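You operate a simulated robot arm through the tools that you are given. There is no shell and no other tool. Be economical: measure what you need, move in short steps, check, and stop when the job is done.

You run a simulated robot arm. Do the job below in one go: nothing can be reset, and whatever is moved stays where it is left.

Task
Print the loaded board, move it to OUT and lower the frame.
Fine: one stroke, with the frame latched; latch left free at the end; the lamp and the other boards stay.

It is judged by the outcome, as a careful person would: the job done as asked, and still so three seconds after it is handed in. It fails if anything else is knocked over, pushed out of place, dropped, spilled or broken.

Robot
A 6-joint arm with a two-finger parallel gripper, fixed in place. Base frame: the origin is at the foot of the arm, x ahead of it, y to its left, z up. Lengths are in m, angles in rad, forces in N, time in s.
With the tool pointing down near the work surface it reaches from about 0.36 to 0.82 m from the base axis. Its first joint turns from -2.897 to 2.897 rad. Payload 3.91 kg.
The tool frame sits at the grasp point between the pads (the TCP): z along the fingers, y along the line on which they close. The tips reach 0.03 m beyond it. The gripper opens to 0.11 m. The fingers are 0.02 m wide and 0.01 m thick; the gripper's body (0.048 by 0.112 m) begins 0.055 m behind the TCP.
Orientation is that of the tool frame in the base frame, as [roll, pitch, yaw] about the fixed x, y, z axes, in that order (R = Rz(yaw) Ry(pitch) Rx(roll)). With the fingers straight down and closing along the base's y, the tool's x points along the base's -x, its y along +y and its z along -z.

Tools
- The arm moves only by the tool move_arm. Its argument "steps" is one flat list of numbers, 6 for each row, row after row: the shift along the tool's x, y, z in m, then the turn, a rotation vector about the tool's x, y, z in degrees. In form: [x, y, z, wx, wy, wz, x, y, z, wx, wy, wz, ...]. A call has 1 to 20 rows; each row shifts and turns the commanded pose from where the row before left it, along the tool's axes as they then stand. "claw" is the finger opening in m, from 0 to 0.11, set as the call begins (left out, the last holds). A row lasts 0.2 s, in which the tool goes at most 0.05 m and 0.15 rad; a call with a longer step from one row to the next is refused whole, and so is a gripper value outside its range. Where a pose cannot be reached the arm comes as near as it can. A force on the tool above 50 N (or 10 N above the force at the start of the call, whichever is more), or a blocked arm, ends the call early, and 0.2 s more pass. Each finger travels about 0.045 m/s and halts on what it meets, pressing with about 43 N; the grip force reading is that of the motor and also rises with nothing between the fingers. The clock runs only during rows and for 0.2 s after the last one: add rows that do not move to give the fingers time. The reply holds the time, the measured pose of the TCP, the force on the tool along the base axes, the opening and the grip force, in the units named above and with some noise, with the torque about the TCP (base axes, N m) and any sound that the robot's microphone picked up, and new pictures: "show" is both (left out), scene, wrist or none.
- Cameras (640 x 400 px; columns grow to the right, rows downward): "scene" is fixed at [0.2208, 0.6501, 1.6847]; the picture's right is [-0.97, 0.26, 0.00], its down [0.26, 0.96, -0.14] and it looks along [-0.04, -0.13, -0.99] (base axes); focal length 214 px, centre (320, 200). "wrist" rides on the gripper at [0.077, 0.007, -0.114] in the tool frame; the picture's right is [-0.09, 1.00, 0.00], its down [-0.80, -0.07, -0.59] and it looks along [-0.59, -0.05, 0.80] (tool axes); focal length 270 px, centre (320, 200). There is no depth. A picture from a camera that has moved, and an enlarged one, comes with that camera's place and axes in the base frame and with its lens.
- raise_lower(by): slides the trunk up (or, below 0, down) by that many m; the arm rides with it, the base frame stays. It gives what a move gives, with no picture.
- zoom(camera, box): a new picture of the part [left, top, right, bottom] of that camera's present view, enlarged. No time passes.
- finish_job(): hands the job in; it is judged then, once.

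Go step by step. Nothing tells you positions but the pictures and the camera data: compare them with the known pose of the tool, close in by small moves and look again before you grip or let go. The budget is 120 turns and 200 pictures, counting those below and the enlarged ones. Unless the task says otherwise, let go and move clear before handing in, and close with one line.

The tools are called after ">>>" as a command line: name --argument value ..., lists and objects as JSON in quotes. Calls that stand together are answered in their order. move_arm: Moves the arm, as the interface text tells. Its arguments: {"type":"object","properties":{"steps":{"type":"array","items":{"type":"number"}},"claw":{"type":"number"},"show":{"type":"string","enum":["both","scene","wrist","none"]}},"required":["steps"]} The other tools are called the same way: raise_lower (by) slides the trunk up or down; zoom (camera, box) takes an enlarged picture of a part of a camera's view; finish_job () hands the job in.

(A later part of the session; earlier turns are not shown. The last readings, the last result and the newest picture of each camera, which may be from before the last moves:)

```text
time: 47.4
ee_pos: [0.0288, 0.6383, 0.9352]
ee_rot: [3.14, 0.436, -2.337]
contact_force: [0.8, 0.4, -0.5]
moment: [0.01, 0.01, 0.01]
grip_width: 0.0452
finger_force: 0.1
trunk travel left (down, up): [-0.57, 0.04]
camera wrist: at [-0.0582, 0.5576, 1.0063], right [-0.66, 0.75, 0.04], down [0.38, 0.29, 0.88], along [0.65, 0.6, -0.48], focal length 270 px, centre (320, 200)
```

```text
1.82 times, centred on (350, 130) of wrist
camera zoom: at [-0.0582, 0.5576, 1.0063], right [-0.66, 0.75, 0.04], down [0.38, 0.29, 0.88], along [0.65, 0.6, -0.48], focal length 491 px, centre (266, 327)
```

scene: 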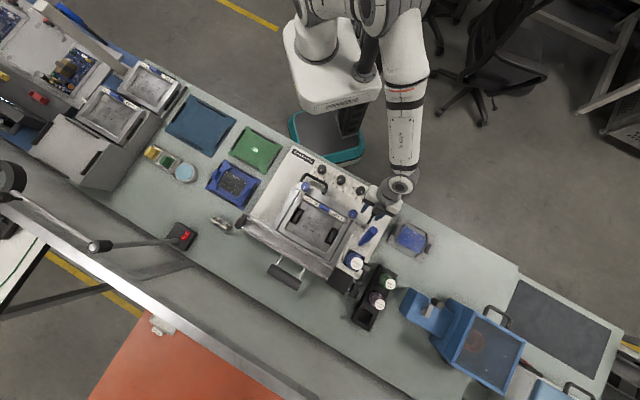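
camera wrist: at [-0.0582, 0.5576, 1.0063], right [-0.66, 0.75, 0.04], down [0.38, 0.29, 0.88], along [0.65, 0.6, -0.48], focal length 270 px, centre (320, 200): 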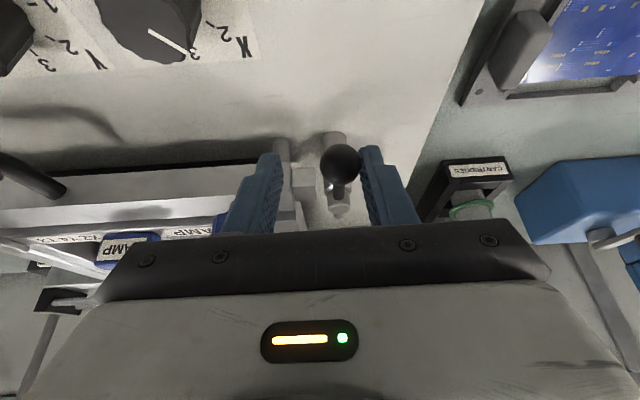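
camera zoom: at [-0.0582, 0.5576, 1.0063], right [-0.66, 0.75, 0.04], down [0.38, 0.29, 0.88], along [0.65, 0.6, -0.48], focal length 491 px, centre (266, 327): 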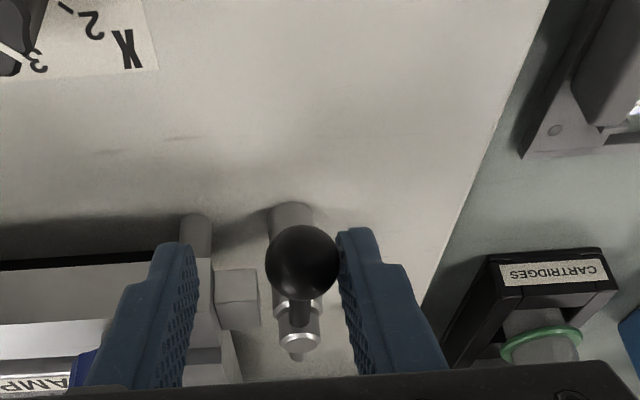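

The lever is back pointing toward the robot and the lug is clear, so the latch is free. I'll withdraw upward, straighten the wrist and go look at the bow handle.

>>> move_arm --steps '[-0.0169, 0, -0.0362, 0, 0, 0, -0.0169, 0, -0.0362, 0, 0, 0, -0.0169, 0, -0.0362, 0, 0, 0, -0.0169, 0, -0.0362, 0, 0, 0, 0.03, 0, -0.014, 0, 7, 0, 0.02, 0, 0, 0, 7, 0, 0.02, 0, 0, 0, 7, 0, 0.02, 0, 0, 0, 4, 0]' --show "none"

>>> move_arm --steps '[0, -0.04, 0, 0, 0, 0, 0, -0.04, 0, 0, 0, 0, 0, -0.04, 0, 0, 0, 0, 0, -0.04, 0, 0, 0, 0]' --show "both"

>>> zoom --camera "wrist" --box '[160, 40, 480, 240]'

```text
time: 49.2
ee_pos: [-0.0368, 0.5708, 1.084]
ee_rot: [3.141, -0.003, -2.337]
contact_force: [0.0, -0.2, -0.7]
moment: [0.03, 0.0, -0.02]
grip_width: 0.045
finger_force: 0.1
trunk travel left (down, up): [-0.57, 0.04]
```

```text
time: 50.2
ee_pos: [0.0774, 0.4611, 1.084]
ee_rot: [-3.14, -0.001, -2.339]
contact_force: [-0.4, 0.2, -0.1]
moment: [0.02, 0.02, 0.03]
grip_width: 0.045
finger_force: 0.0
trunk travel left (down, up): [-0.57, 0.04]
camera wrist: at [0.0202, 0.4092, 1.1983], right [-0.66, 0.76, 0.0], down [0.61, 0.53, 0.59], along [0.45, 0.39, -0.8], focal length 270 px, centre (320, 200)
```

scene: 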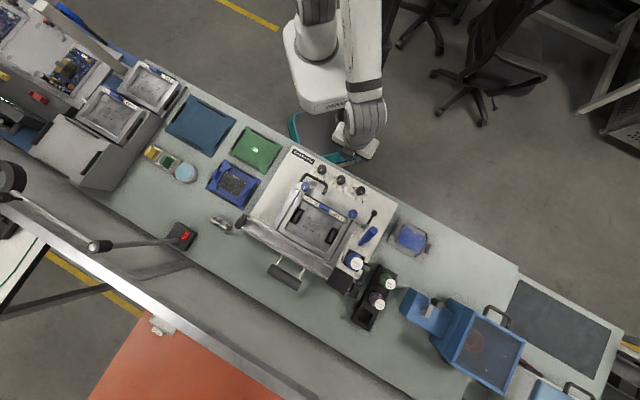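
wrist: 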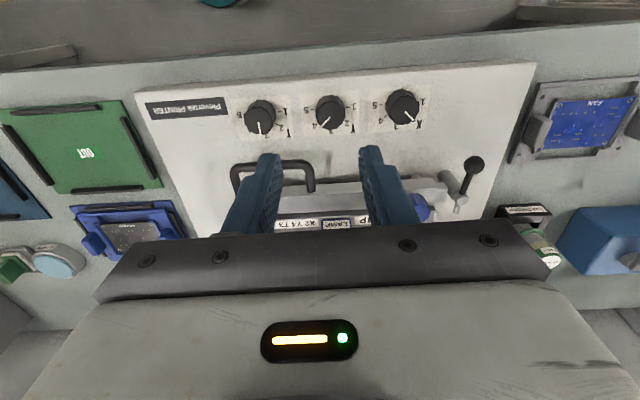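

```text
2.00 times, centred on (320, 140) of wrist
camera zoom: at [0.0202, 0.4092, 1.1983], right [-0.66, 0.76, 0.0], down [0.61, 0.53, 0.59], along [0.45, 0.39, -0.8], focal length 541 px, centre (320, 320)
```

zoom: 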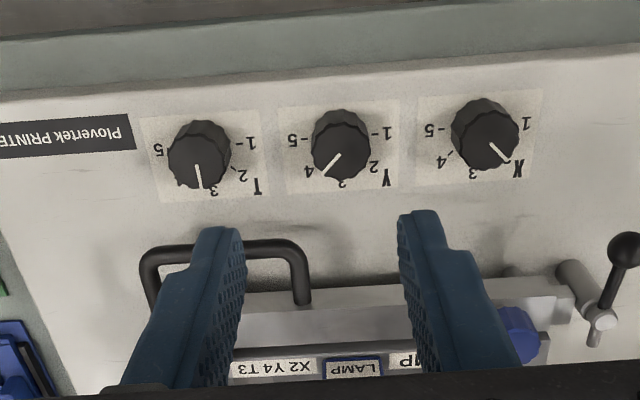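

The bow handle's bar is near (0.183, 0.473, 0.915). I'll turn the wrist so the fingers close across the bar and move above it.

>>> move_arm --steps '[0, 0, 0, 0, 0, 8, 0, 0, 0, 0, 0, 8, 0, 0, 0, 0, 0, 8, 0, 0, 0, 0, 0, 8, 0, 0, 0, 0, 0, 8, 0, 0, 0, 0, 0, 8, 0, 0, 0, 0, 0, 8, 0, 0, 0, 0, 0, 8, 0, 0, 0, 0, 0, 8, 0, 0, 0, 0, 0, 8, 0, 0, 0, 0, 0, 8, -0.024, 0.026, 0, 0, 0, 0, -0.024, 0.026, 0, 0, 0, 0, -0.023, 0.026, 0.03, 0, 0, 0]' --show "both"

>>> zoom --camera "wrist" --box '[160, 40, 480, 240]'

```text
time: 53.2
ee_pos: [0.1848, 0.4725, 1.0517]
ee_rot: [3.141, -0.001, 2.408]
contact_force: [1.2, -0.2, 0.3]
moment: [-0.02, 0.03, -0.02]
grip_width: 0.0451
finger_force: 0.2
trunk travel left (down, up): [-0.57, 0.04]
camera wrist: at [0.1332, 0.5296, 1.1648], right [0.73, 0.68, 0.0], down [0.55, -0.59, 0.59], along [0.4, -0.44, -0.8], focal length 270 px, centre (320, 200)
```

scene: 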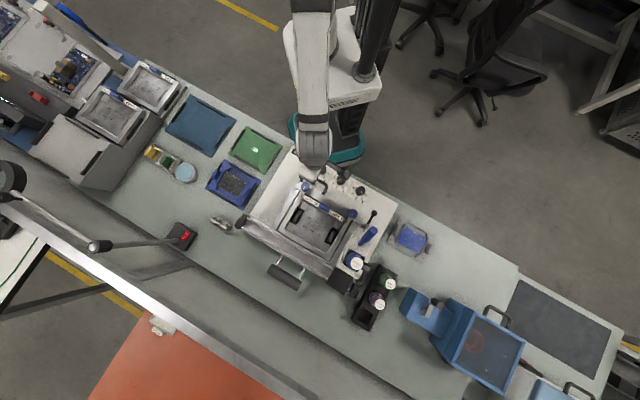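
wrist: 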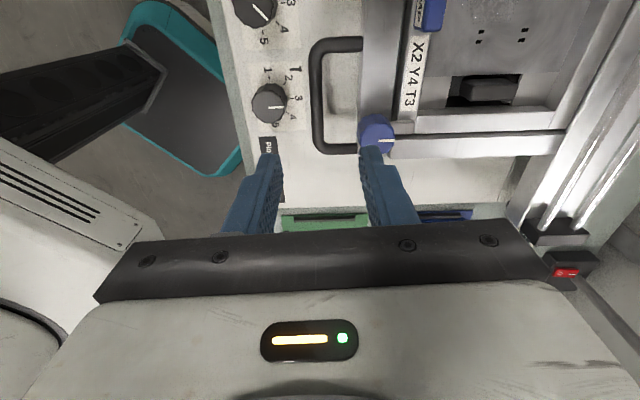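

```text
2.00 times, centred on (320, 140) of wrist
camera zoom: at [0.1332, 0.5296, 1.1648], right [0.73, 0.68, 0.0], down [0.55, -0.59, 0.59], along [0.4, -0.44, -0.8], focal length 541 px, centre (320, 320)
```

zoom: 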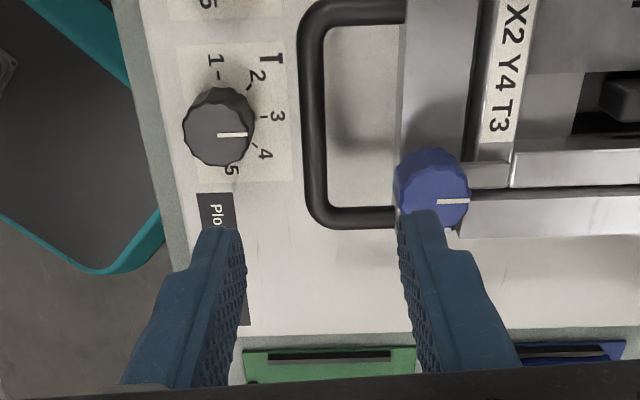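

The bar is centred between the fingers. I'll shift a little away from the blue clamp knob and go down over the bar.

>>> move_arm --steps '[0.02, -0.002, 0.027, 0, 0, 0, 0, 0, 0.04, 0, 0, 0, 0, 0, 0.035, 0, 0, 0, 0, 0, 0.02, 0, 0, 0]' --claw 0.036 --show "wrist"

>>> zoom --camera "wrist" --box '[200, 80, 460, 240]'

```text
time: 54.2
ee_pos: [0.1671, 0.4833, 0.9306]
ee_rot: [-3.141, 0.001, 2.41]
contact_force: [0.6, -0.6, 0.3]
moment: [-0.02, 0.02, -0.02]
grip_width: 0.0357
finger_force: 0.1
trunk travel left (down, up): [-0.57, 0.04]
camera wrist: at [0.1157, 0.5398, 1.0439], right [0.73, 0.68, 0.0], down [0.55, -0.59, 0.59], along [0.41, -0.44, -0.8], focal length 270 px, centre (320, 200)
```

wrist: 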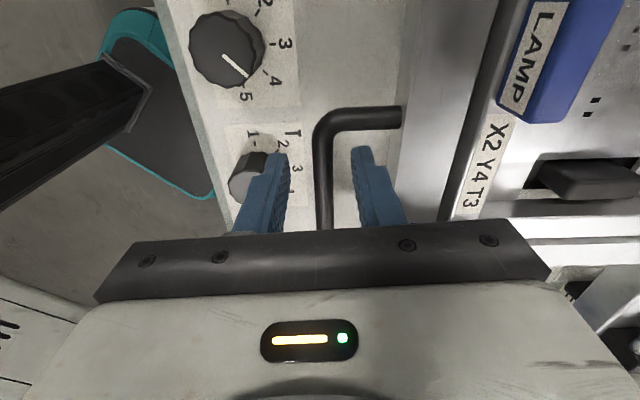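

```text
2.46 times, centred on (330, 160) of wrist
camera zoom: at [0.1157, 0.5398, 1.0439], right [0.73, 0.68, 0.0], down [0.55, -0.59, 0.59], along [0.41, -0.44, -0.8], focal length 665 px, centre (295, 298)
```

zoom: 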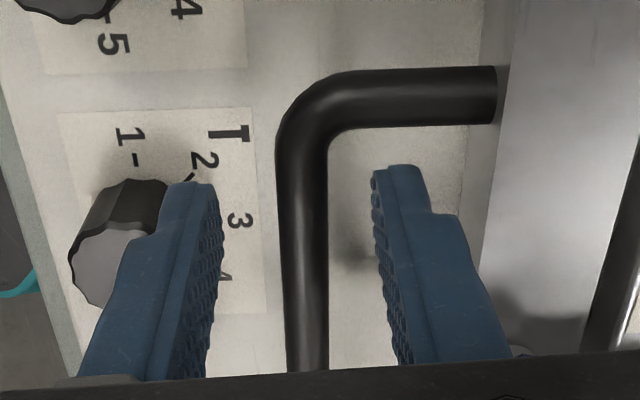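

Now I'll close on the bar (the fingers move away from the T dial as they close).

>>> move_arm --steps '[0, 0, 0, 0, 0, 0, 0, 0, 0, 0, 0, 0, 0, 0, 0, 0, 0, 0]' --claw 0 --show "wrist"

>>> zoom --camera "scene" --box '[220, 130, 420, 300]'

```text
time: 55.0
ee_pos: [0.1704, 0.4834, 0.9299]
ee_rot: [3.141, -0.001, 2.407]
contact_force: [11.5, 12.1, 0.4]
moment: [0.42, -0.21, -0.86]
grip_width: 0.0124
finger_force: 44.7
trunk travel left (down, up): [-0.57, 0.04]
camera wrist: at [0.1175, 0.5412, 1.0445], right [0.73, 0.68, 0.0], down [0.55, -0.59, 0.59], along [0.4, -0.43, -0.81], focal length 270 px, centre (320, 200)
```

wrist: 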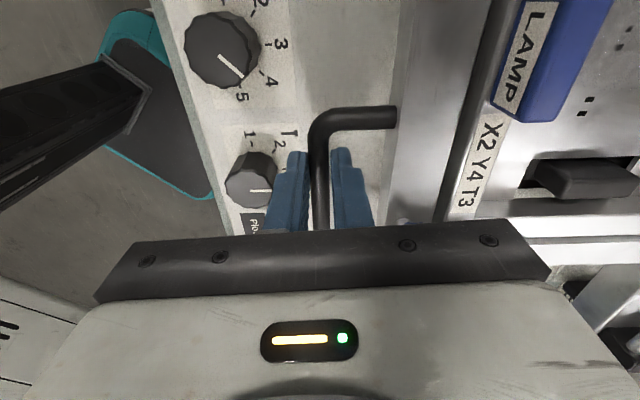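

```text
2.35 times, centred on (320, 215) of scene
camera zoom: at [0.2208, 0.6501, 1.6847], right [-0.97, 0.26, 0.0], down [0.26, 0.96, -0.14], along [-0.04, -0.13, -0.99], focal length 505 px, centre (320, 165)
```

zoom: 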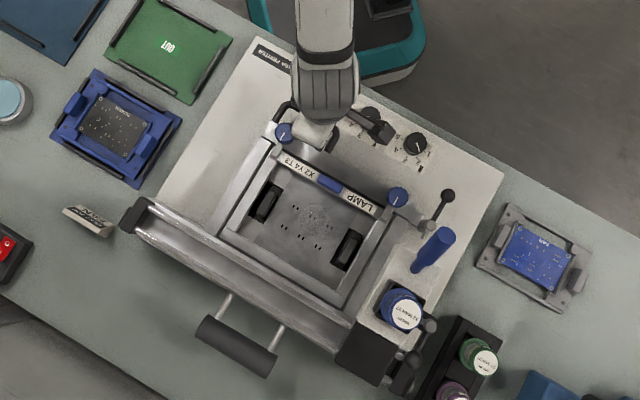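

The bar is gripped (0.0124 m). I'll begin lifting the frame along its hinge arc (radius about 0.24 m about the rear beam).

>>> move_arm --steps '[0, 0, -0.012, 0, 0, 0, 0, 0.0012, -0.012, 0, 0, 0, 0, 0.0018, -0.012, 0, 0, 0, 0, 0.002, -0.012, 0, 0, 0]' --show "both"

>>> zoom --camera "scene" --box '[220, 130, 420, 300]'

```text
time: 56.0
ee_pos: [0.1726, 0.4871, 0.9783]
ee_rot: [-3.139, 0.002, 2.409]
contact_force: [6.2, 10.1, -4.9]
moment: [0.31, -0.11, -0.86]
grip_width: 0.0124
finger_force: 45.2
trunk travel left (down, up): [-0.57, 0.04]
camera wrist: at [0.1201, 0.5443, 1.0917], right [0.73, 0.68, 0.0], down [0.55, -0.59, 0.6], along [0.4, -0.44, -0.8], focal length 270 px, centre (320, 200)
```

scene: 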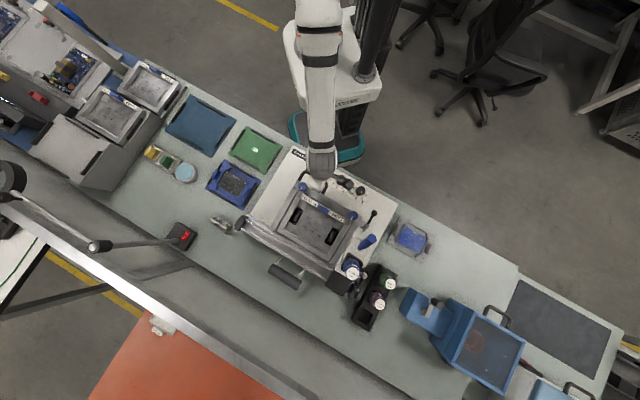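
wrist: 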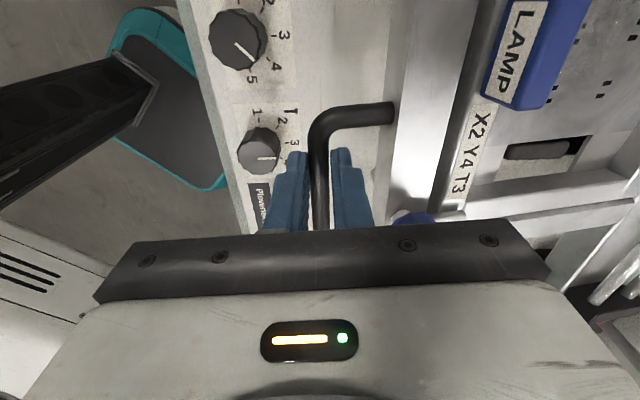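

```text
2.35 times, centred on (320, 215) of scene
camera zoom: at [0.2208, 0.6501, 1.6847], right [-0.97, 0.26, 0.0], down [0.26, 0.96, -0.14], along [-0.04, -0.13, -0.99], focal length 505 px, centre (320, 165)
```

zoom: 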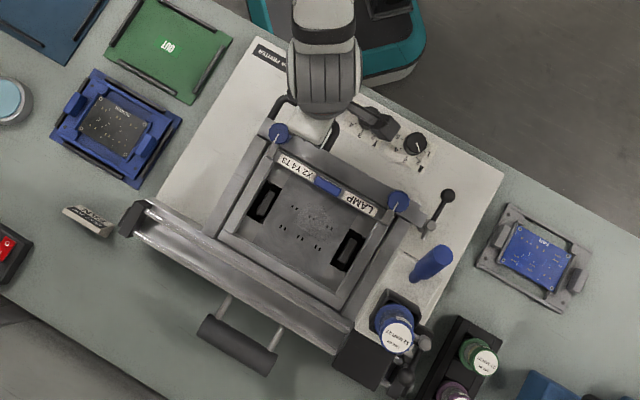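

The whole head (frame, rail and carriage) pivots up lightly at about 5 N. I'll continue the arc.

>>> move_arm --steps '[0, 0.0034, -0.0146, 0, 0, 0, 0, 0.0043, -0.0143, 0, 0, 0, 0, 0.0051, -0.0141, 0, 0, 0, 0, 0.006, -0.0137, 0, 0, 0, 0, 0.0068, -0.0133, 0, 0, 0, 0, 0.0076, -0.0129, 0, 0, 0]' --show "both"

>>> zoom --camera "scene" --box '[220, 130, 420, 300]'

```text
time: 57.4
ee_pos: [0.1911, 0.5073, 1.063]
ee_rot: [3.14, 0.001, 2.409]
contact_force: [-8.1, -30.5, 11.8]
moment: [-1.15, -0.14, -0.87]
grip_width: 0.012
finger_force: 45.0
trunk travel left (down, up): [-0.57, 0.04]
camera wrist: at [0.1397, 0.5641, 1.1772], right [0.73, 0.68, 0.0], down [0.55, -0.59, 0.6], along [0.41, -0.44, -0.8], focal length 270 px, centre (320, 200)
```

scene: 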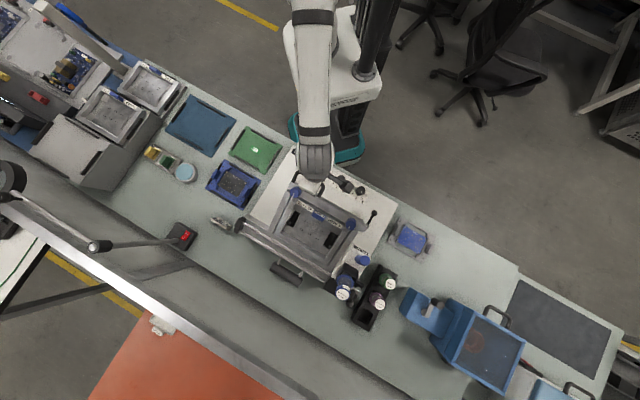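
wrist: 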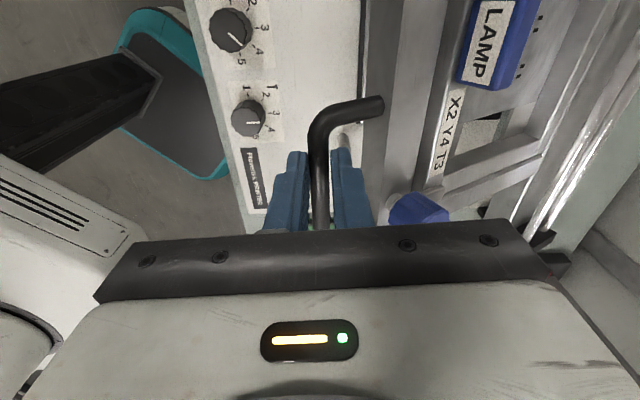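

```text
2.35 times, centred on (320, 215) of scene
camera zoom: at [0.2208, 0.6501, 1.6847], right [-0.97, 0.26, 0.0], down [0.26, 0.96, -0.14], along [-0.04, -0.13, -0.99], focal length 505 px, centre (320, 165)
```

zoom: 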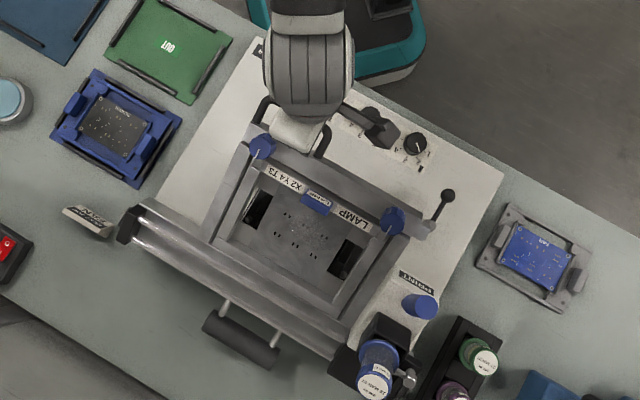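

The push-back shows the true hinge is farther back (radius about 0.30 m). I'll follow that corrected arc.

>>> move_arm --steps '[0, -0.001, -0.0135, 0, 0, 0, 0, 0.007, -0.0133, 0, 0, 0, 0, 0.0083, -0.0129, 0, 0, 0, 0, 0.0094, -0.0124, 0, 0, 0, 0, 0.01, -0.0119, 0, 0, 0, 0, 0.0105, -0.0114, 0, 0, 0]' --show "both"

>>> zoom --camera "scene" --box '[220, 130, 420, 300]'

```text
time: 58.8
ee_pos: [0.229, 0.5452, 1.1351]
ee_rot: [-3.138, -0.003, 2.408]
contact_force: [28.2, -3.0, -20.4]
moment: [0.01, -0.61, -0.93]
grip_width: 0.0119
finger_force: 44.9
trunk travel left (down, up): [-0.57, 0.04]
camera wrist: at [0.1762, 0.6025, 1.2493], right [0.73, 0.68, 0.0], down [0.55, -0.59, 0.59], along [0.4, -0.44, -0.8], focal length 270 px, centre (320, 200)
```

scene: 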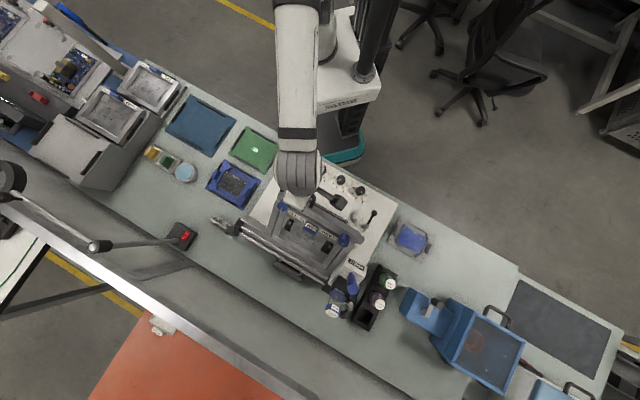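
wrist: 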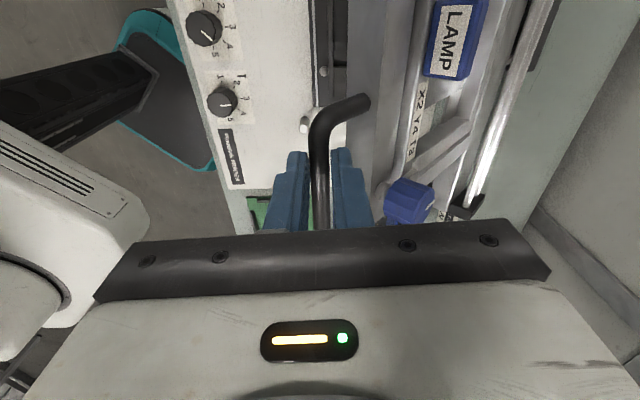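

```text
2.35 times, centred on (320, 215) of scene
camera zoom: at [0.2208, 0.6501, 1.6847], right [-0.97, 0.26, 0.0], down [0.26, 0.96, -0.14], along [-0.04, -0.13, -0.99], focal length 505 px, centre (320, 165)
```

zoom: 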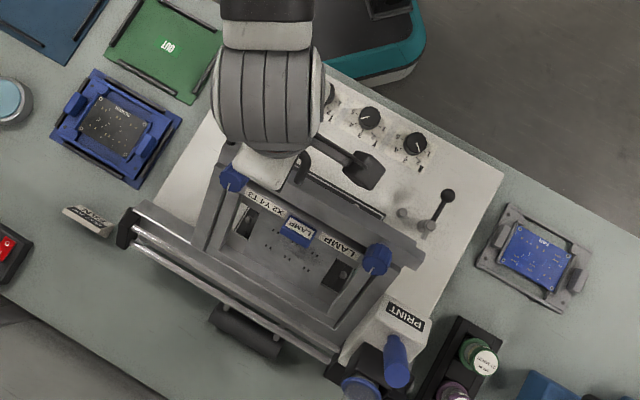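

>>> move_arm --steps '[-0.003, 0.013, -0.008, 0, 0, 0, -0.001, 0.0115, -0.0099, 0, 0, 0, 0, 0.012, -0.0092, 0, 0, 0, 0, 0.0125, -0.0086, 0, 0, 0, 0, 0.013, -0.0079, 0, 0, 0]' --show "both"

>>> zoom --camera "scene" --box '[220, 130, 420, 300]'

```text
time: 60.0
ee_pos: [0.2699, 0.5879, 1.18]
ee_rot: [-3.141, 0.001, 2.409]
contact_force: [14.6, -7.2, -9.3]
moment: [-0.47, -0.63, -0.89]
grip_width: 0.0124
finger_force: 45.2
trunk travel left (down, up): [-0.57, 0.04]
camera wrist: at [0.2176, 0.6444, 1.2946], right [0.73, 0.68, 0.0], down [0.55, -0.59, 0.59], along [0.4, -0.44, -0.8], focal length 270 px, centre (320, 200)
```

scene: 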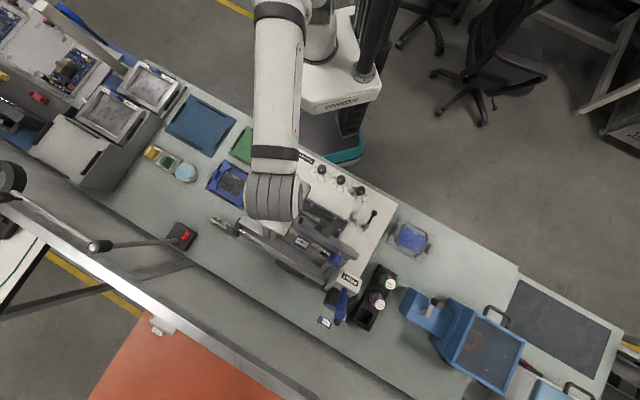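
wrist: 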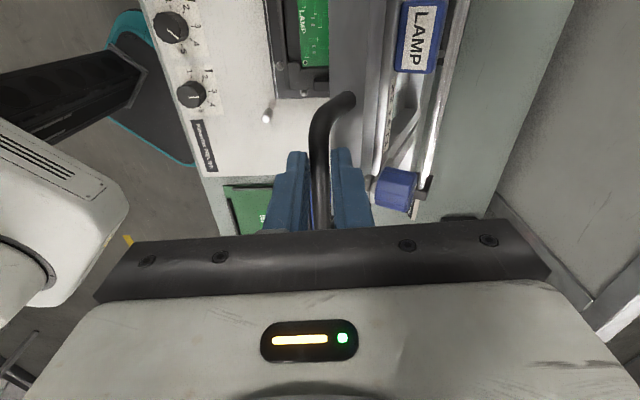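

```text
2.35 times, centred on (320, 215) of scene
camera zoom: at [0.2208, 0.6501, 1.6847], right [-0.97, 0.26, 0.0], down [0.26, 0.96, -0.14], along [-0.04, -0.13, -0.99], focal length 505 px, centre (320, 165)
```

zoom: 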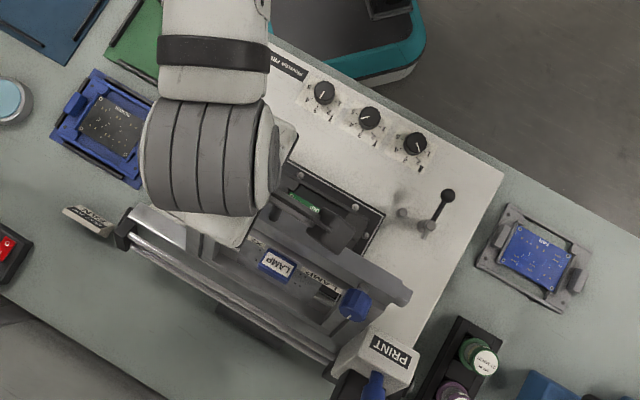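

The green LAMP board is visible underneath, and the frame is at about 60°. I'll continue up, leaning the wrist to keep reach.

>>> move_arm --steps '[-0.001, 0.0133, -0.0073, -4, 0, 0, -0.001, 0.0141, -0.0055, -4, 0, 0, 0, 0.0147, -0.0038, -4, 0, 0, 0, 0.0151, -0.002, -4, 0, 0, 0, 0.0152, -0.0001, -4, 0, 0]' --show "both"

>>> zoom --camera "scene" --box '[220, 130, 420, 300]'

```text
time: 61.0
ee_pos: [0.2966, 0.6151, 1.2018]
ee_rot: [2.909, 0.008, 2.408]
contact_force: [-9.7, -22.3, 8.7]
moment: [-1.07, -0.01, -1.12]
grip_width: 0.0126
finger_force: 44.5
trunk travel left (down, up): [-0.57, 0.04]
stopped in row 4: the force on the tool passed its limit at 64 N (the readings are from after the stop); the commanded pose is now the measured one
camera wrist: at [0.2261, 0.6535, 1.3125], right [0.71, 0.66, 0.23], down [0.45, -0.69, 0.57], along [0.53, -0.3, -0.79], focal length 270 px, centre (320, 200)
```

scene: 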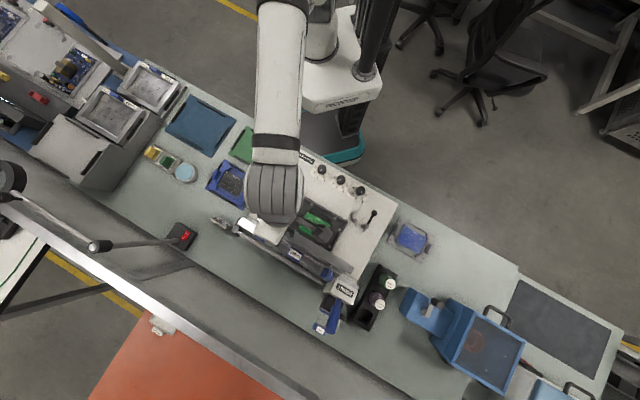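
wrist: 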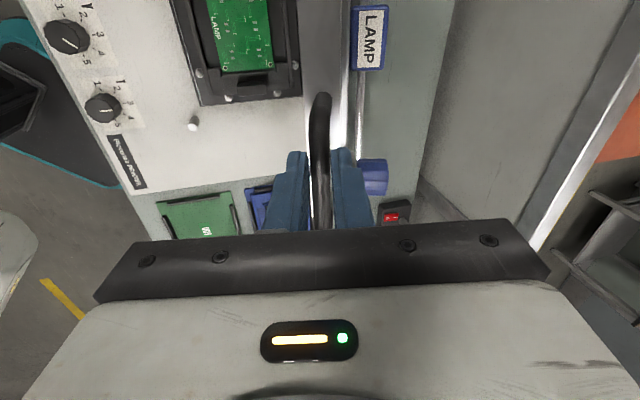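

```text
2.35 times, centred on (320, 215) of scene
camera zoom: at [0.2208, 0.6501, 1.6847], right [-0.97, 0.26, 0.0], down [0.26, 0.96, -0.14], along [-0.04, -0.13, -0.99], focal length 505 px, centre (320, 165)
```

zoom: 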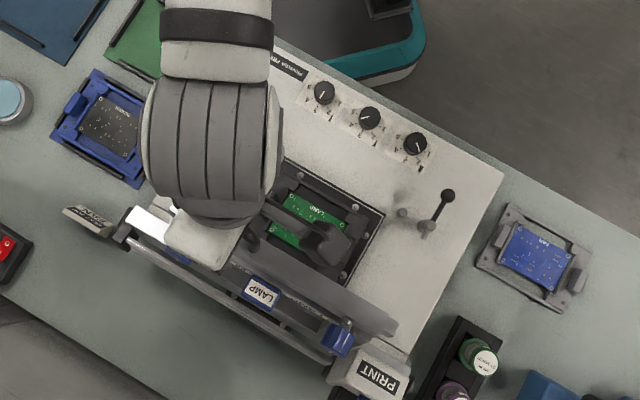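

The force rose sharply at about 70°, probably the open stop. I'll ease the grip slightly, keeping the bar caged, to see whether the frame stays up.

>>> move_arm --steps '[0, 0, 0, 0, 0, 0, 0, 0, 0, 0, 0, 0, 0, 0, 0, 0, 0, 0, 0, 0, 0, 0, 0, 0]' --claw 0.03 --show "both"

>>> zoom --camera "wrist" --box '[180, 60, 460, 240]'

```text
time: 62.0
ee_pos: [0.2998, 0.6213, 1.1971]
ee_rot: [2.908, 0.006, 2.412]
contact_force: [-0.3, -0.6, 0.4]
moment: [0.01, 0.0, -0.01]
grip_width: 0.0299
finger_force: 0.1
trunk travel left (down, up): [-0.57, 0.04]
camera wrist: at [0.2288, 0.6591, 1.3089], right [0.71, 0.66, 0.23], down [0.46, -0.69, 0.57], along [0.53, -0.3, -0.79], focal length 270 px, centre (320, 200)
```

scene: 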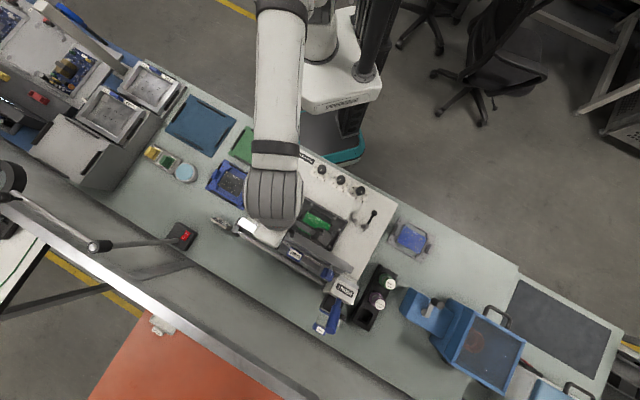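
wrist: 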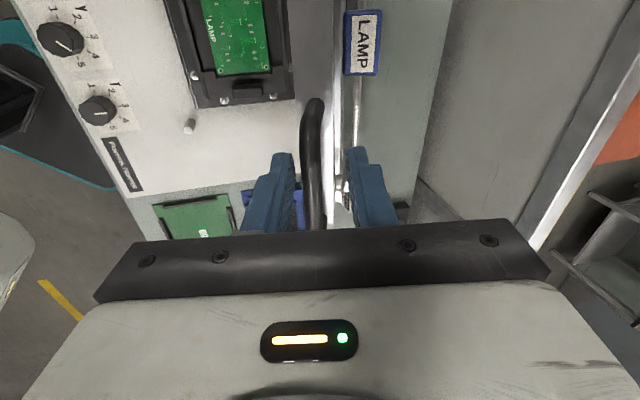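

```text
2.22 times, centred on (320, 150) of wrist
camera zoom: at [0.2288, 0.6591, 1.3089], right [0.71, 0.66, 0.23], down [0.46, -0.69, 0.57], along [0.53, -0.3, -0.79], focal length 601 px, centre (320, 311)
```

zoom: 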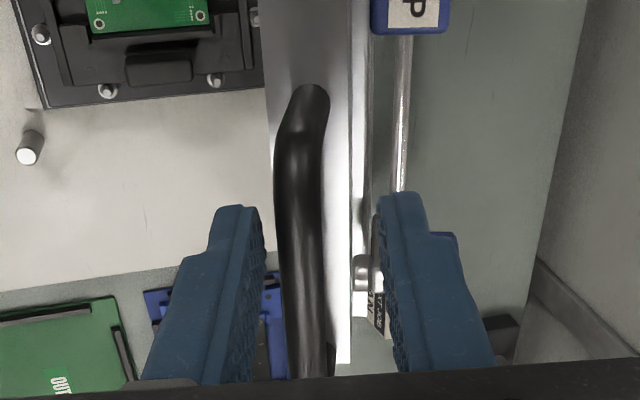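

The bar isn't resting on a finger. I'll ease the cage back slightly to confirm the frame stays by itself.

>>> move_arm --steps '[0, -0.006, 0.003, 0, 0, 0, 0, 0, 0, 0, 0, 0, 0, 0, 0, 0, 0, 0]' --claw 0.04 --show "wrist"

>>> zoom --camera "wrist" --box '[180, 60, 460, 240]'

```text
time: 62.8
ee_pos: [0.2951, 0.6176, 1.1949]
ee_rot: [2.91, 0.005, 2.41]
contact_force: [0.6, -0.1, -1.1]
moment: [0.0, 0.0, 0.05]
grip_width: 0.0402
finger_force: 0.0
trunk travel left (down, up): [-0.57, 0.04]
camera wrist: at [0.2252, 0.6553, 1.3052], right [0.71, 0.66, 0.23], down [0.46, -0.69, 0.57], along [0.53, -0.3, -0.79], focal length 270 px, centre (320, 200)
```

wrist: 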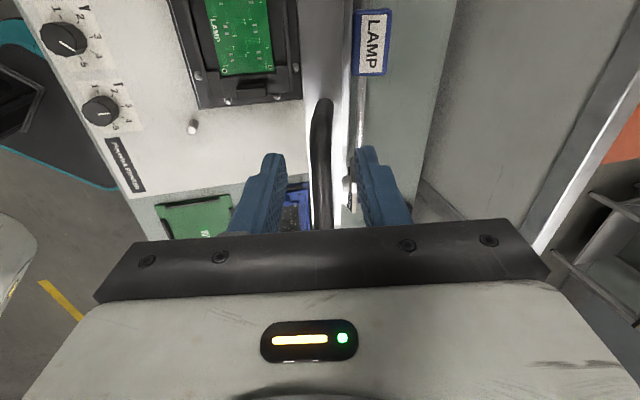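

```text
2.22 times, centred on (320, 150) of wrist
camera zoom: at [0.2252, 0.6553, 1.3052], right [0.71, 0.66, 0.23], down [0.46, -0.69, 0.57], along [0.53, -0.3, -0.79], focal length 601 px, centre (320, 311)
```

zoom: 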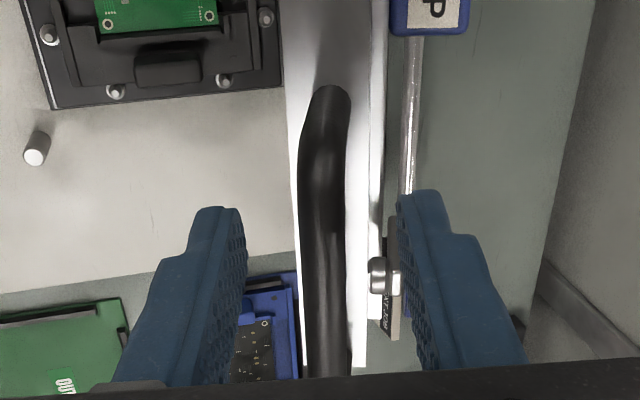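

The frame stays up on its own. I'll raise the trunk to slide the fingers straight up off the bar, then retreat.

>>> raise_lower --by 0.04

>>> move_arm --steps '[0, 0, -0.02, 0, 0, 0, 0, -0.02, 0, 4, 0, 0, 0, -0.03, 0, 5, 0, 0, 0, -0.03, 0, 4.3, 0, 0, 0, -0.03, 0, 0, 0, 0, 0, -0.03, 0, 0, 0, 0]' --claw 0.05 --show "both"

>>> zoom --camera "scene" --box '[220, 130, 420, 300]'

```text
time: 63.6
ee_pos: [0.2955, 0.619, 1.2332]
ee_rot: [2.91, 0.006, 2.412]
contact_force: [-0.1, 0.5, -0.3]
moment: [-0.01, -0.01, -0.02]
grip_width: 0.0401
finger_force: 0.0
trunk travel left (down, up): [-0.61, 0.0]
```

```text
time: 65.0
ee_pos: [0.1986, 0.5084, 1.241]
ee_rot: [3.14, 0.006, 2.409]
contact_force: [-0.8, -0.2, 0.1]
moment: [0.05, -0.02, 0.05]
grip_width: 0.0502
finger_force: 0.1
trunk travel left (down, up): [-0.61, 0.0]
camera wrist: at [0.1457, 0.5658, 1.3548], right [0.73, 0.68, 0.0], down [0.55, -0.59, 0.6], along [0.41, -0.44, -0.8], focal length 270 px, centre (320, 200)
```

scene: 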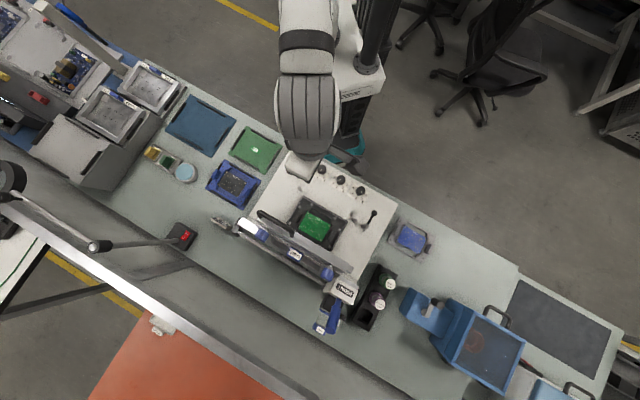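
wrist: 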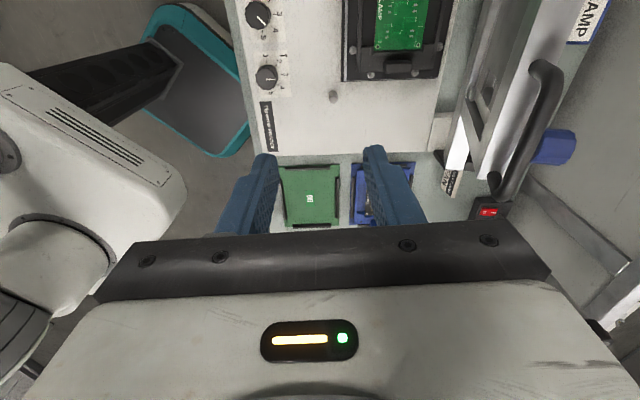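

```text
2.35 times, centred on (320, 215) of scene
camera zoom: at [0.2208, 0.6501, 1.6847], right [-0.97, 0.26, 0.0], down [0.26, 0.96, -0.14], along [-0.04, -0.13, -0.99], focal length 505 px, centre (320, 165)
```

zoom: 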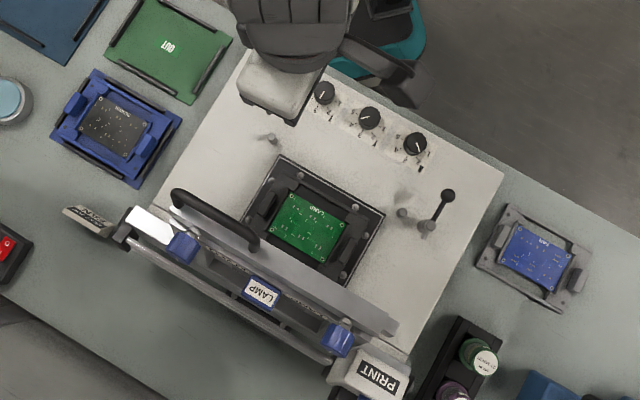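

The frame stays open and the LAMP board in its black carrier is exposed. I'll look closely at the carrier.

>>> zoom --camera "scene" --box '[285, 185, 350, 235]'

>>> zoom --camera "wrist" --box '[320, 0, 480, 100]'

>>> zoom --camera "scene" --box '[195, 120, 290, 210]'

```text
8.00 times, centred on (318, 210) of scene
camera zoom: at [0.2208, 0.6501, 1.6847], right [-0.97, 0.26, 0.0], down [0.26, 0.96, -0.14], along [-0.04, -0.13, -0.99], focal length 1716 px, centre (340, 120)
```

zoom: 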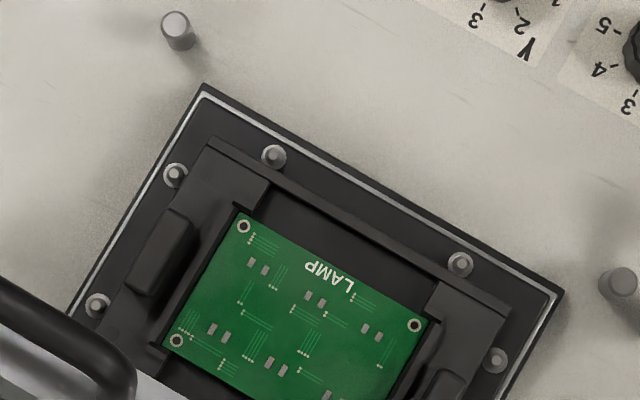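

```text
4.00 times, centred on (400, 50) of wrist
camera zoom: at [0.1457, 0.5658, 1.3548], right [0.73, 0.68, 0.0], down [0.55, -0.59, 0.6], along [0.41, -0.44, -0.8], focal length 1081 px, centre (0, 800)
```

zoom: 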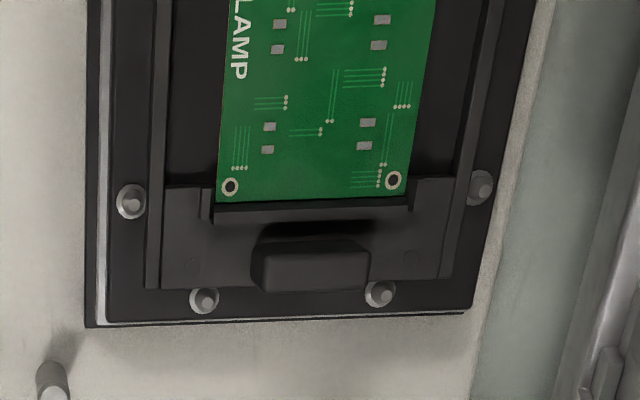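

```text
4.44 times, centred on (242, 165) of scene
camera zoom: at [0.2208, 0.6501, 1.6847], right [-0.97, 0.26, 0.0], down [0.26, 0.96, -0.14], along [-0.04, -0.13, -0.99], focal length 953 px, centre (664, 356)
```

zoom: 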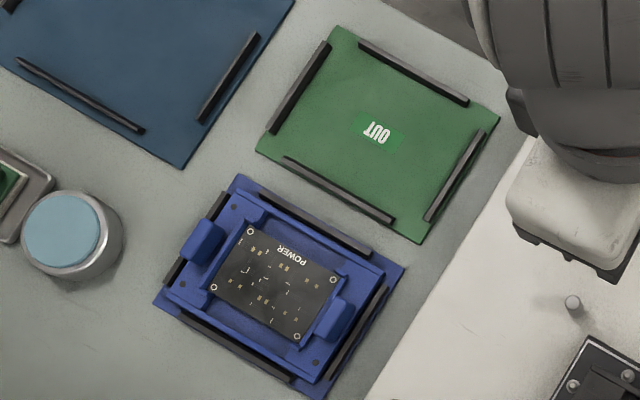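

The board pads now show grey paste, so it's printed. The carrier's two grips are at about (F 0.626, R 0.18) and (0.625, 0.32). I'll use the left one, with fingers closing along its short side and the wrist leaned back to stay clear of the raised frame.

>>> move_arm --steps '[0, 0, 0.02, 0, 0, -8.2, 0, 0, 0.02, 0, 0, -8.2, 0, 0, 0, 0, 0, -8.2, 0, 0, 0, 0, 0, -8.2, 0, 0, 0, 0, 0, -8.2, 0, 0, 0, 0, 0, -8.2, 0, 0, 0, 0, 0, -8.2, 0, 0, 0, 0, 0, -8.2, 0, 0, 0, 0, 0, -8.2, 0, 0, 0, 0, 0, -8.2, 0, 0, 0, 0, 0, -8, 0, 0, 0, 0, -7, 0, 0, 0, 0, 0, -7, 0, 0, 0, 0, 0, -8, 0]' --claw 0.05 --show "wrist"

>>> zoom --camera "wrist" --box '[180, 40, 460, 240]'

```text
time: 68.0
ee_pos: [0.1988, 0.5108, 1.2008]
ee_rot: [-3.137, 0.386, -2.302]
contact_force: [0.3, -0.1, -0.4]
moment: [-0.01, -0.01, 0.01]
grip_width: 0.0498
finger_force: 0.1
trunk travel left (down, up): [-0.61, 0.0]
camera wrist: at [0.1181, 0.4305, 1.2778], right [-0.69, 0.73, 0.03], down [0.4, 0.34, 0.85], along [0.61, 0.6, -0.52], focal length 270 px, centre (320, 200)
```

wrist: 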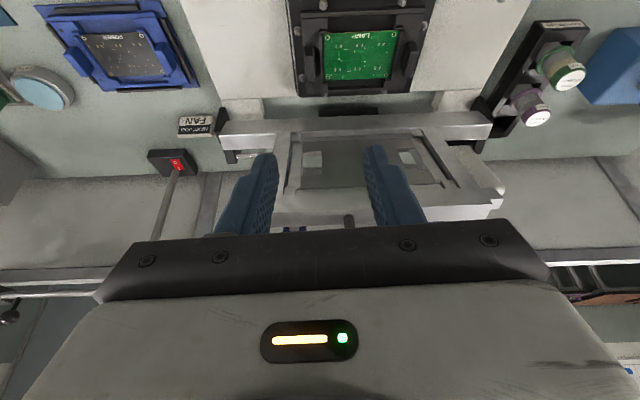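

```text
2.00 times, centred on (320, 140) of wrist
camera zoom: at [0.1181, 0.4305, 1.2778], right [-0.69, 0.73, 0.03], down [0.4, 0.34, 0.85], along [0.61, 0.6, -0.52], focal length 541 px, centre (320, 320)
```

zoom: 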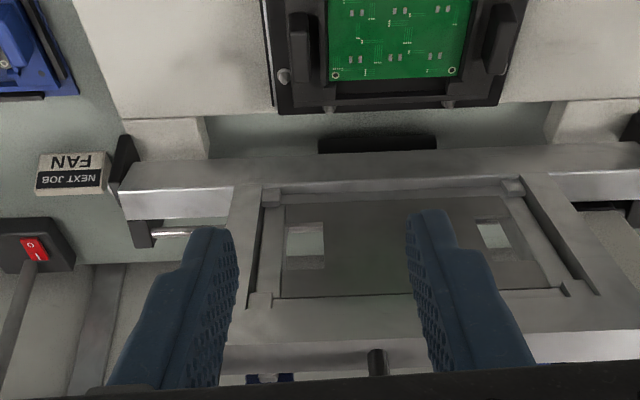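

>>> move_arm --steps '[-0.0063, -0.003, 0.0457, 0, 0, 0, -0.0063, -0.003, 0.0457, 0, 0, 0, -0.0063, -0.003, 0.0457, 0, 0, 0, -0.0063, -0.003, 0.0457, 0, 0, 0, -0.0063, -0.003, 0.0457, 0, 0, 0]' --claw 0.034 --show "both"

>>> zoom --camera "wrist" --box '[220, 80, 440, 240]'

```text
time: 69.2
ee_pos: [0.2898, 0.5881, 1.0004]
ee_rot: [-3.137, 0.383, -2.302]
contact_force: [0.1, -0.3, -0.4]
moment: [-0.02, 0.01, 0.02]
grip_width: 0.0342
finger_force: 0.0
trunk travel left (down, up): [-0.61, 0.0]
camera wrist: at [0.2079, 0.5089, 1.0769], right [-0.69, 0.73, 0.03], down [0.4, 0.34, 0.85], along [0.61, 0.59, -0.52], focal length 270 px, centre (320, 200)
```

scene: 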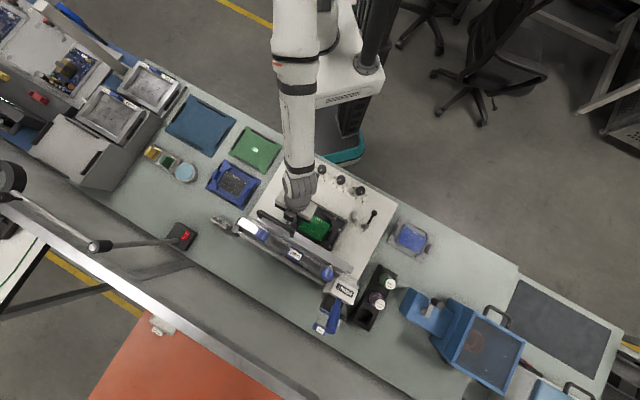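
wrist: 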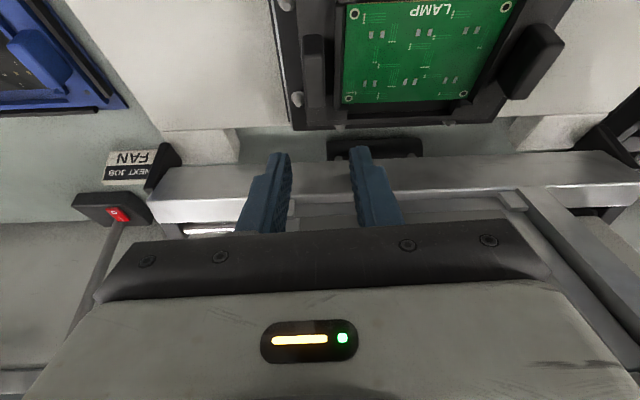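

```text
2.50 times, centred on (330, 160) of wrist
camera zoom: at [0.2079, 0.5089, 1.0769], right [-0.69, 0.73, 0.03], down [0.4, 0.34, 0.85], along [0.61, 0.59, -0.52], focal length 676 px, centre (295, 300)
```

zoom: 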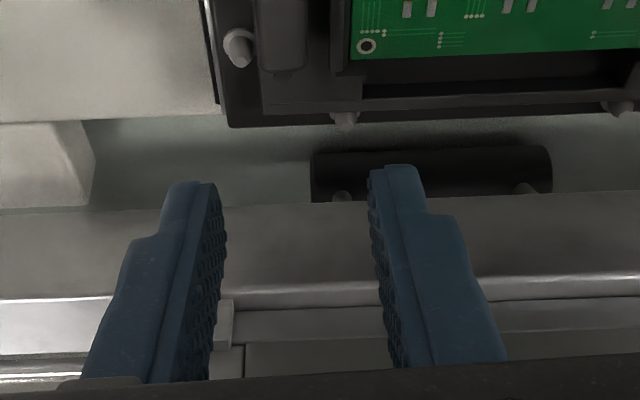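

>>> move_arm --steps '[0.0145, 0.0005, 0.0333, 0, 0, 0, 0.0145, 0.0005, 0.0333, 0, 0, 0]' --show "wrist"

>>> zoom --camera "wrist" --box '[220, 80, 440, 240]'

```text
time: 69.8
ee_pos: [0.2859, 0.5853, 0.9335]
ee_rot: [-3.139, 0.393, -2.301]
contact_force: [2.2, -1.5, 23.7]
moment: [0.3, 0.21, 0.17]
grip_width: 0.0331
finger_force: 0.0
trunk travel left (down, up): [-0.61, 0.0]
camera wrist: at [0.204, 0.5043, 1.0097], right [-0.69, 0.73, 0.03], down [0.39, 0.33, 0.86], along [0.61, 0.6, -0.52], focal length 270 px, centre (320, 200)
```

wrist: 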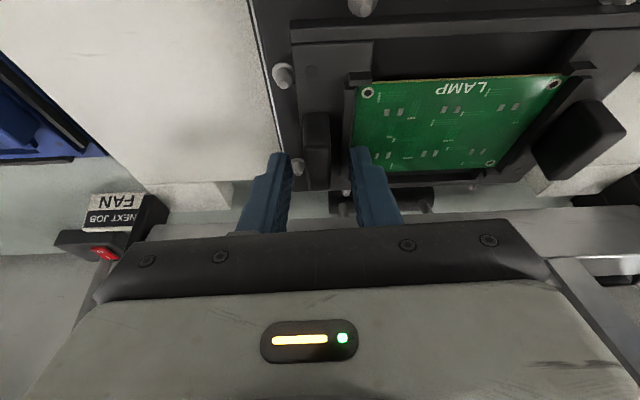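

```text
2.50 times, centred on (330, 160) of wrist
camera zoom: at [0.204, 0.5043, 1.0097], right [-0.69, 0.73, 0.03], down [0.39, 0.33, 0.86], along [0.61, 0.6, -0.52], focal length 676 px, centre (295, 300)
```

zoom: 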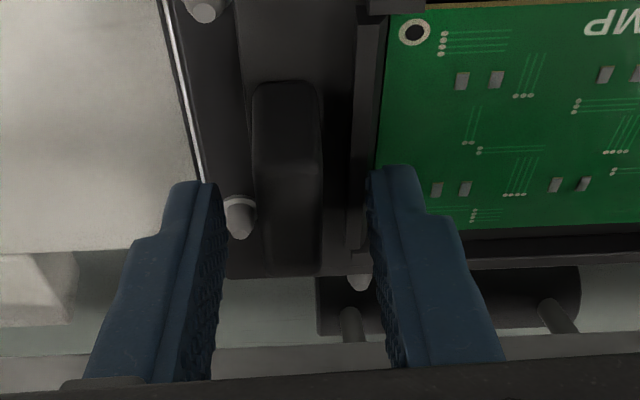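

The right finger touched the ledge beside the board (24 N), so the opening was too wide. I'll lift a little, narrow to just over the grip's width, recentre and try again.

>>> move_arm --steps '[-0.0075, 0, -0.0185, 0, 0, 0, 0.0028, -0.001, -0.0011, 0, 0, 0, 0, 0, 0, 0, 0, 0]' --claw 0.021 --show "wrist"

>>> zoom --camera "wrist" --box '[240, 80, 400, 180]'

```text
time: 70.6
ee_pos: [0.285, 0.582, 0.9485]
ee_rot: [-3.134, 0.385, -2.302]
contact_force: [-0.4, -0.2, 0.0]
moment: [0.0, -0.03, 0.01]
grip_width: 0.0209
finger_force: 0.0
trunk travel left (down, up): [-0.61, 0.0]
camera wrist: at [0.2035, 0.5014, 1.0254], right [-0.69, 0.73, 0.03], down [0.4, 0.34, 0.85], along [0.61, 0.6, -0.52], focal length 270 px, centre (320, 200)
```

wrist: 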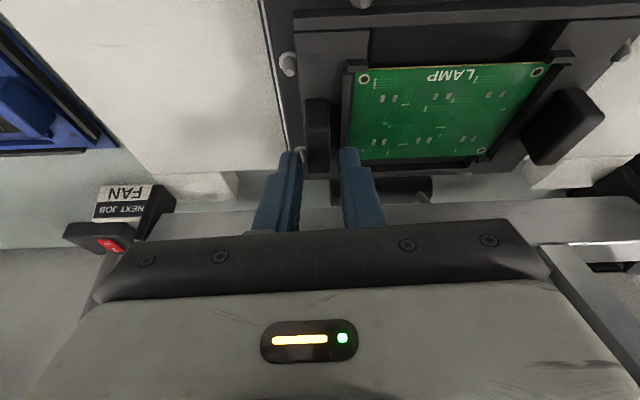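

```text
4.00 times, centred on (320, 130) of wrist
camera zoom: at [0.2035, 0.5014, 1.0254], right [-0.69, 0.73, 0.03], down [0.4, 0.34, 0.85], along [0.61, 0.6, -0.52], focal length 1081 px, centre (320, 480)
```

zoom: 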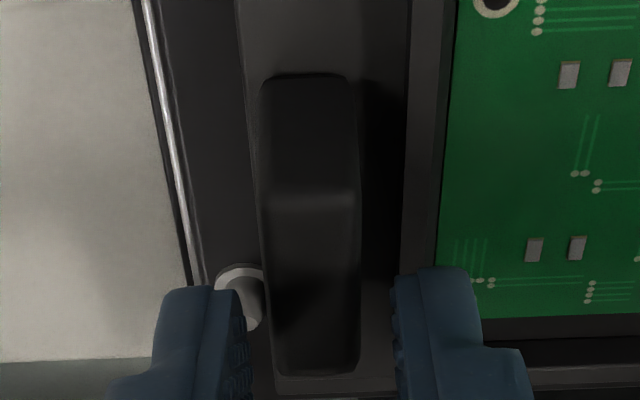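

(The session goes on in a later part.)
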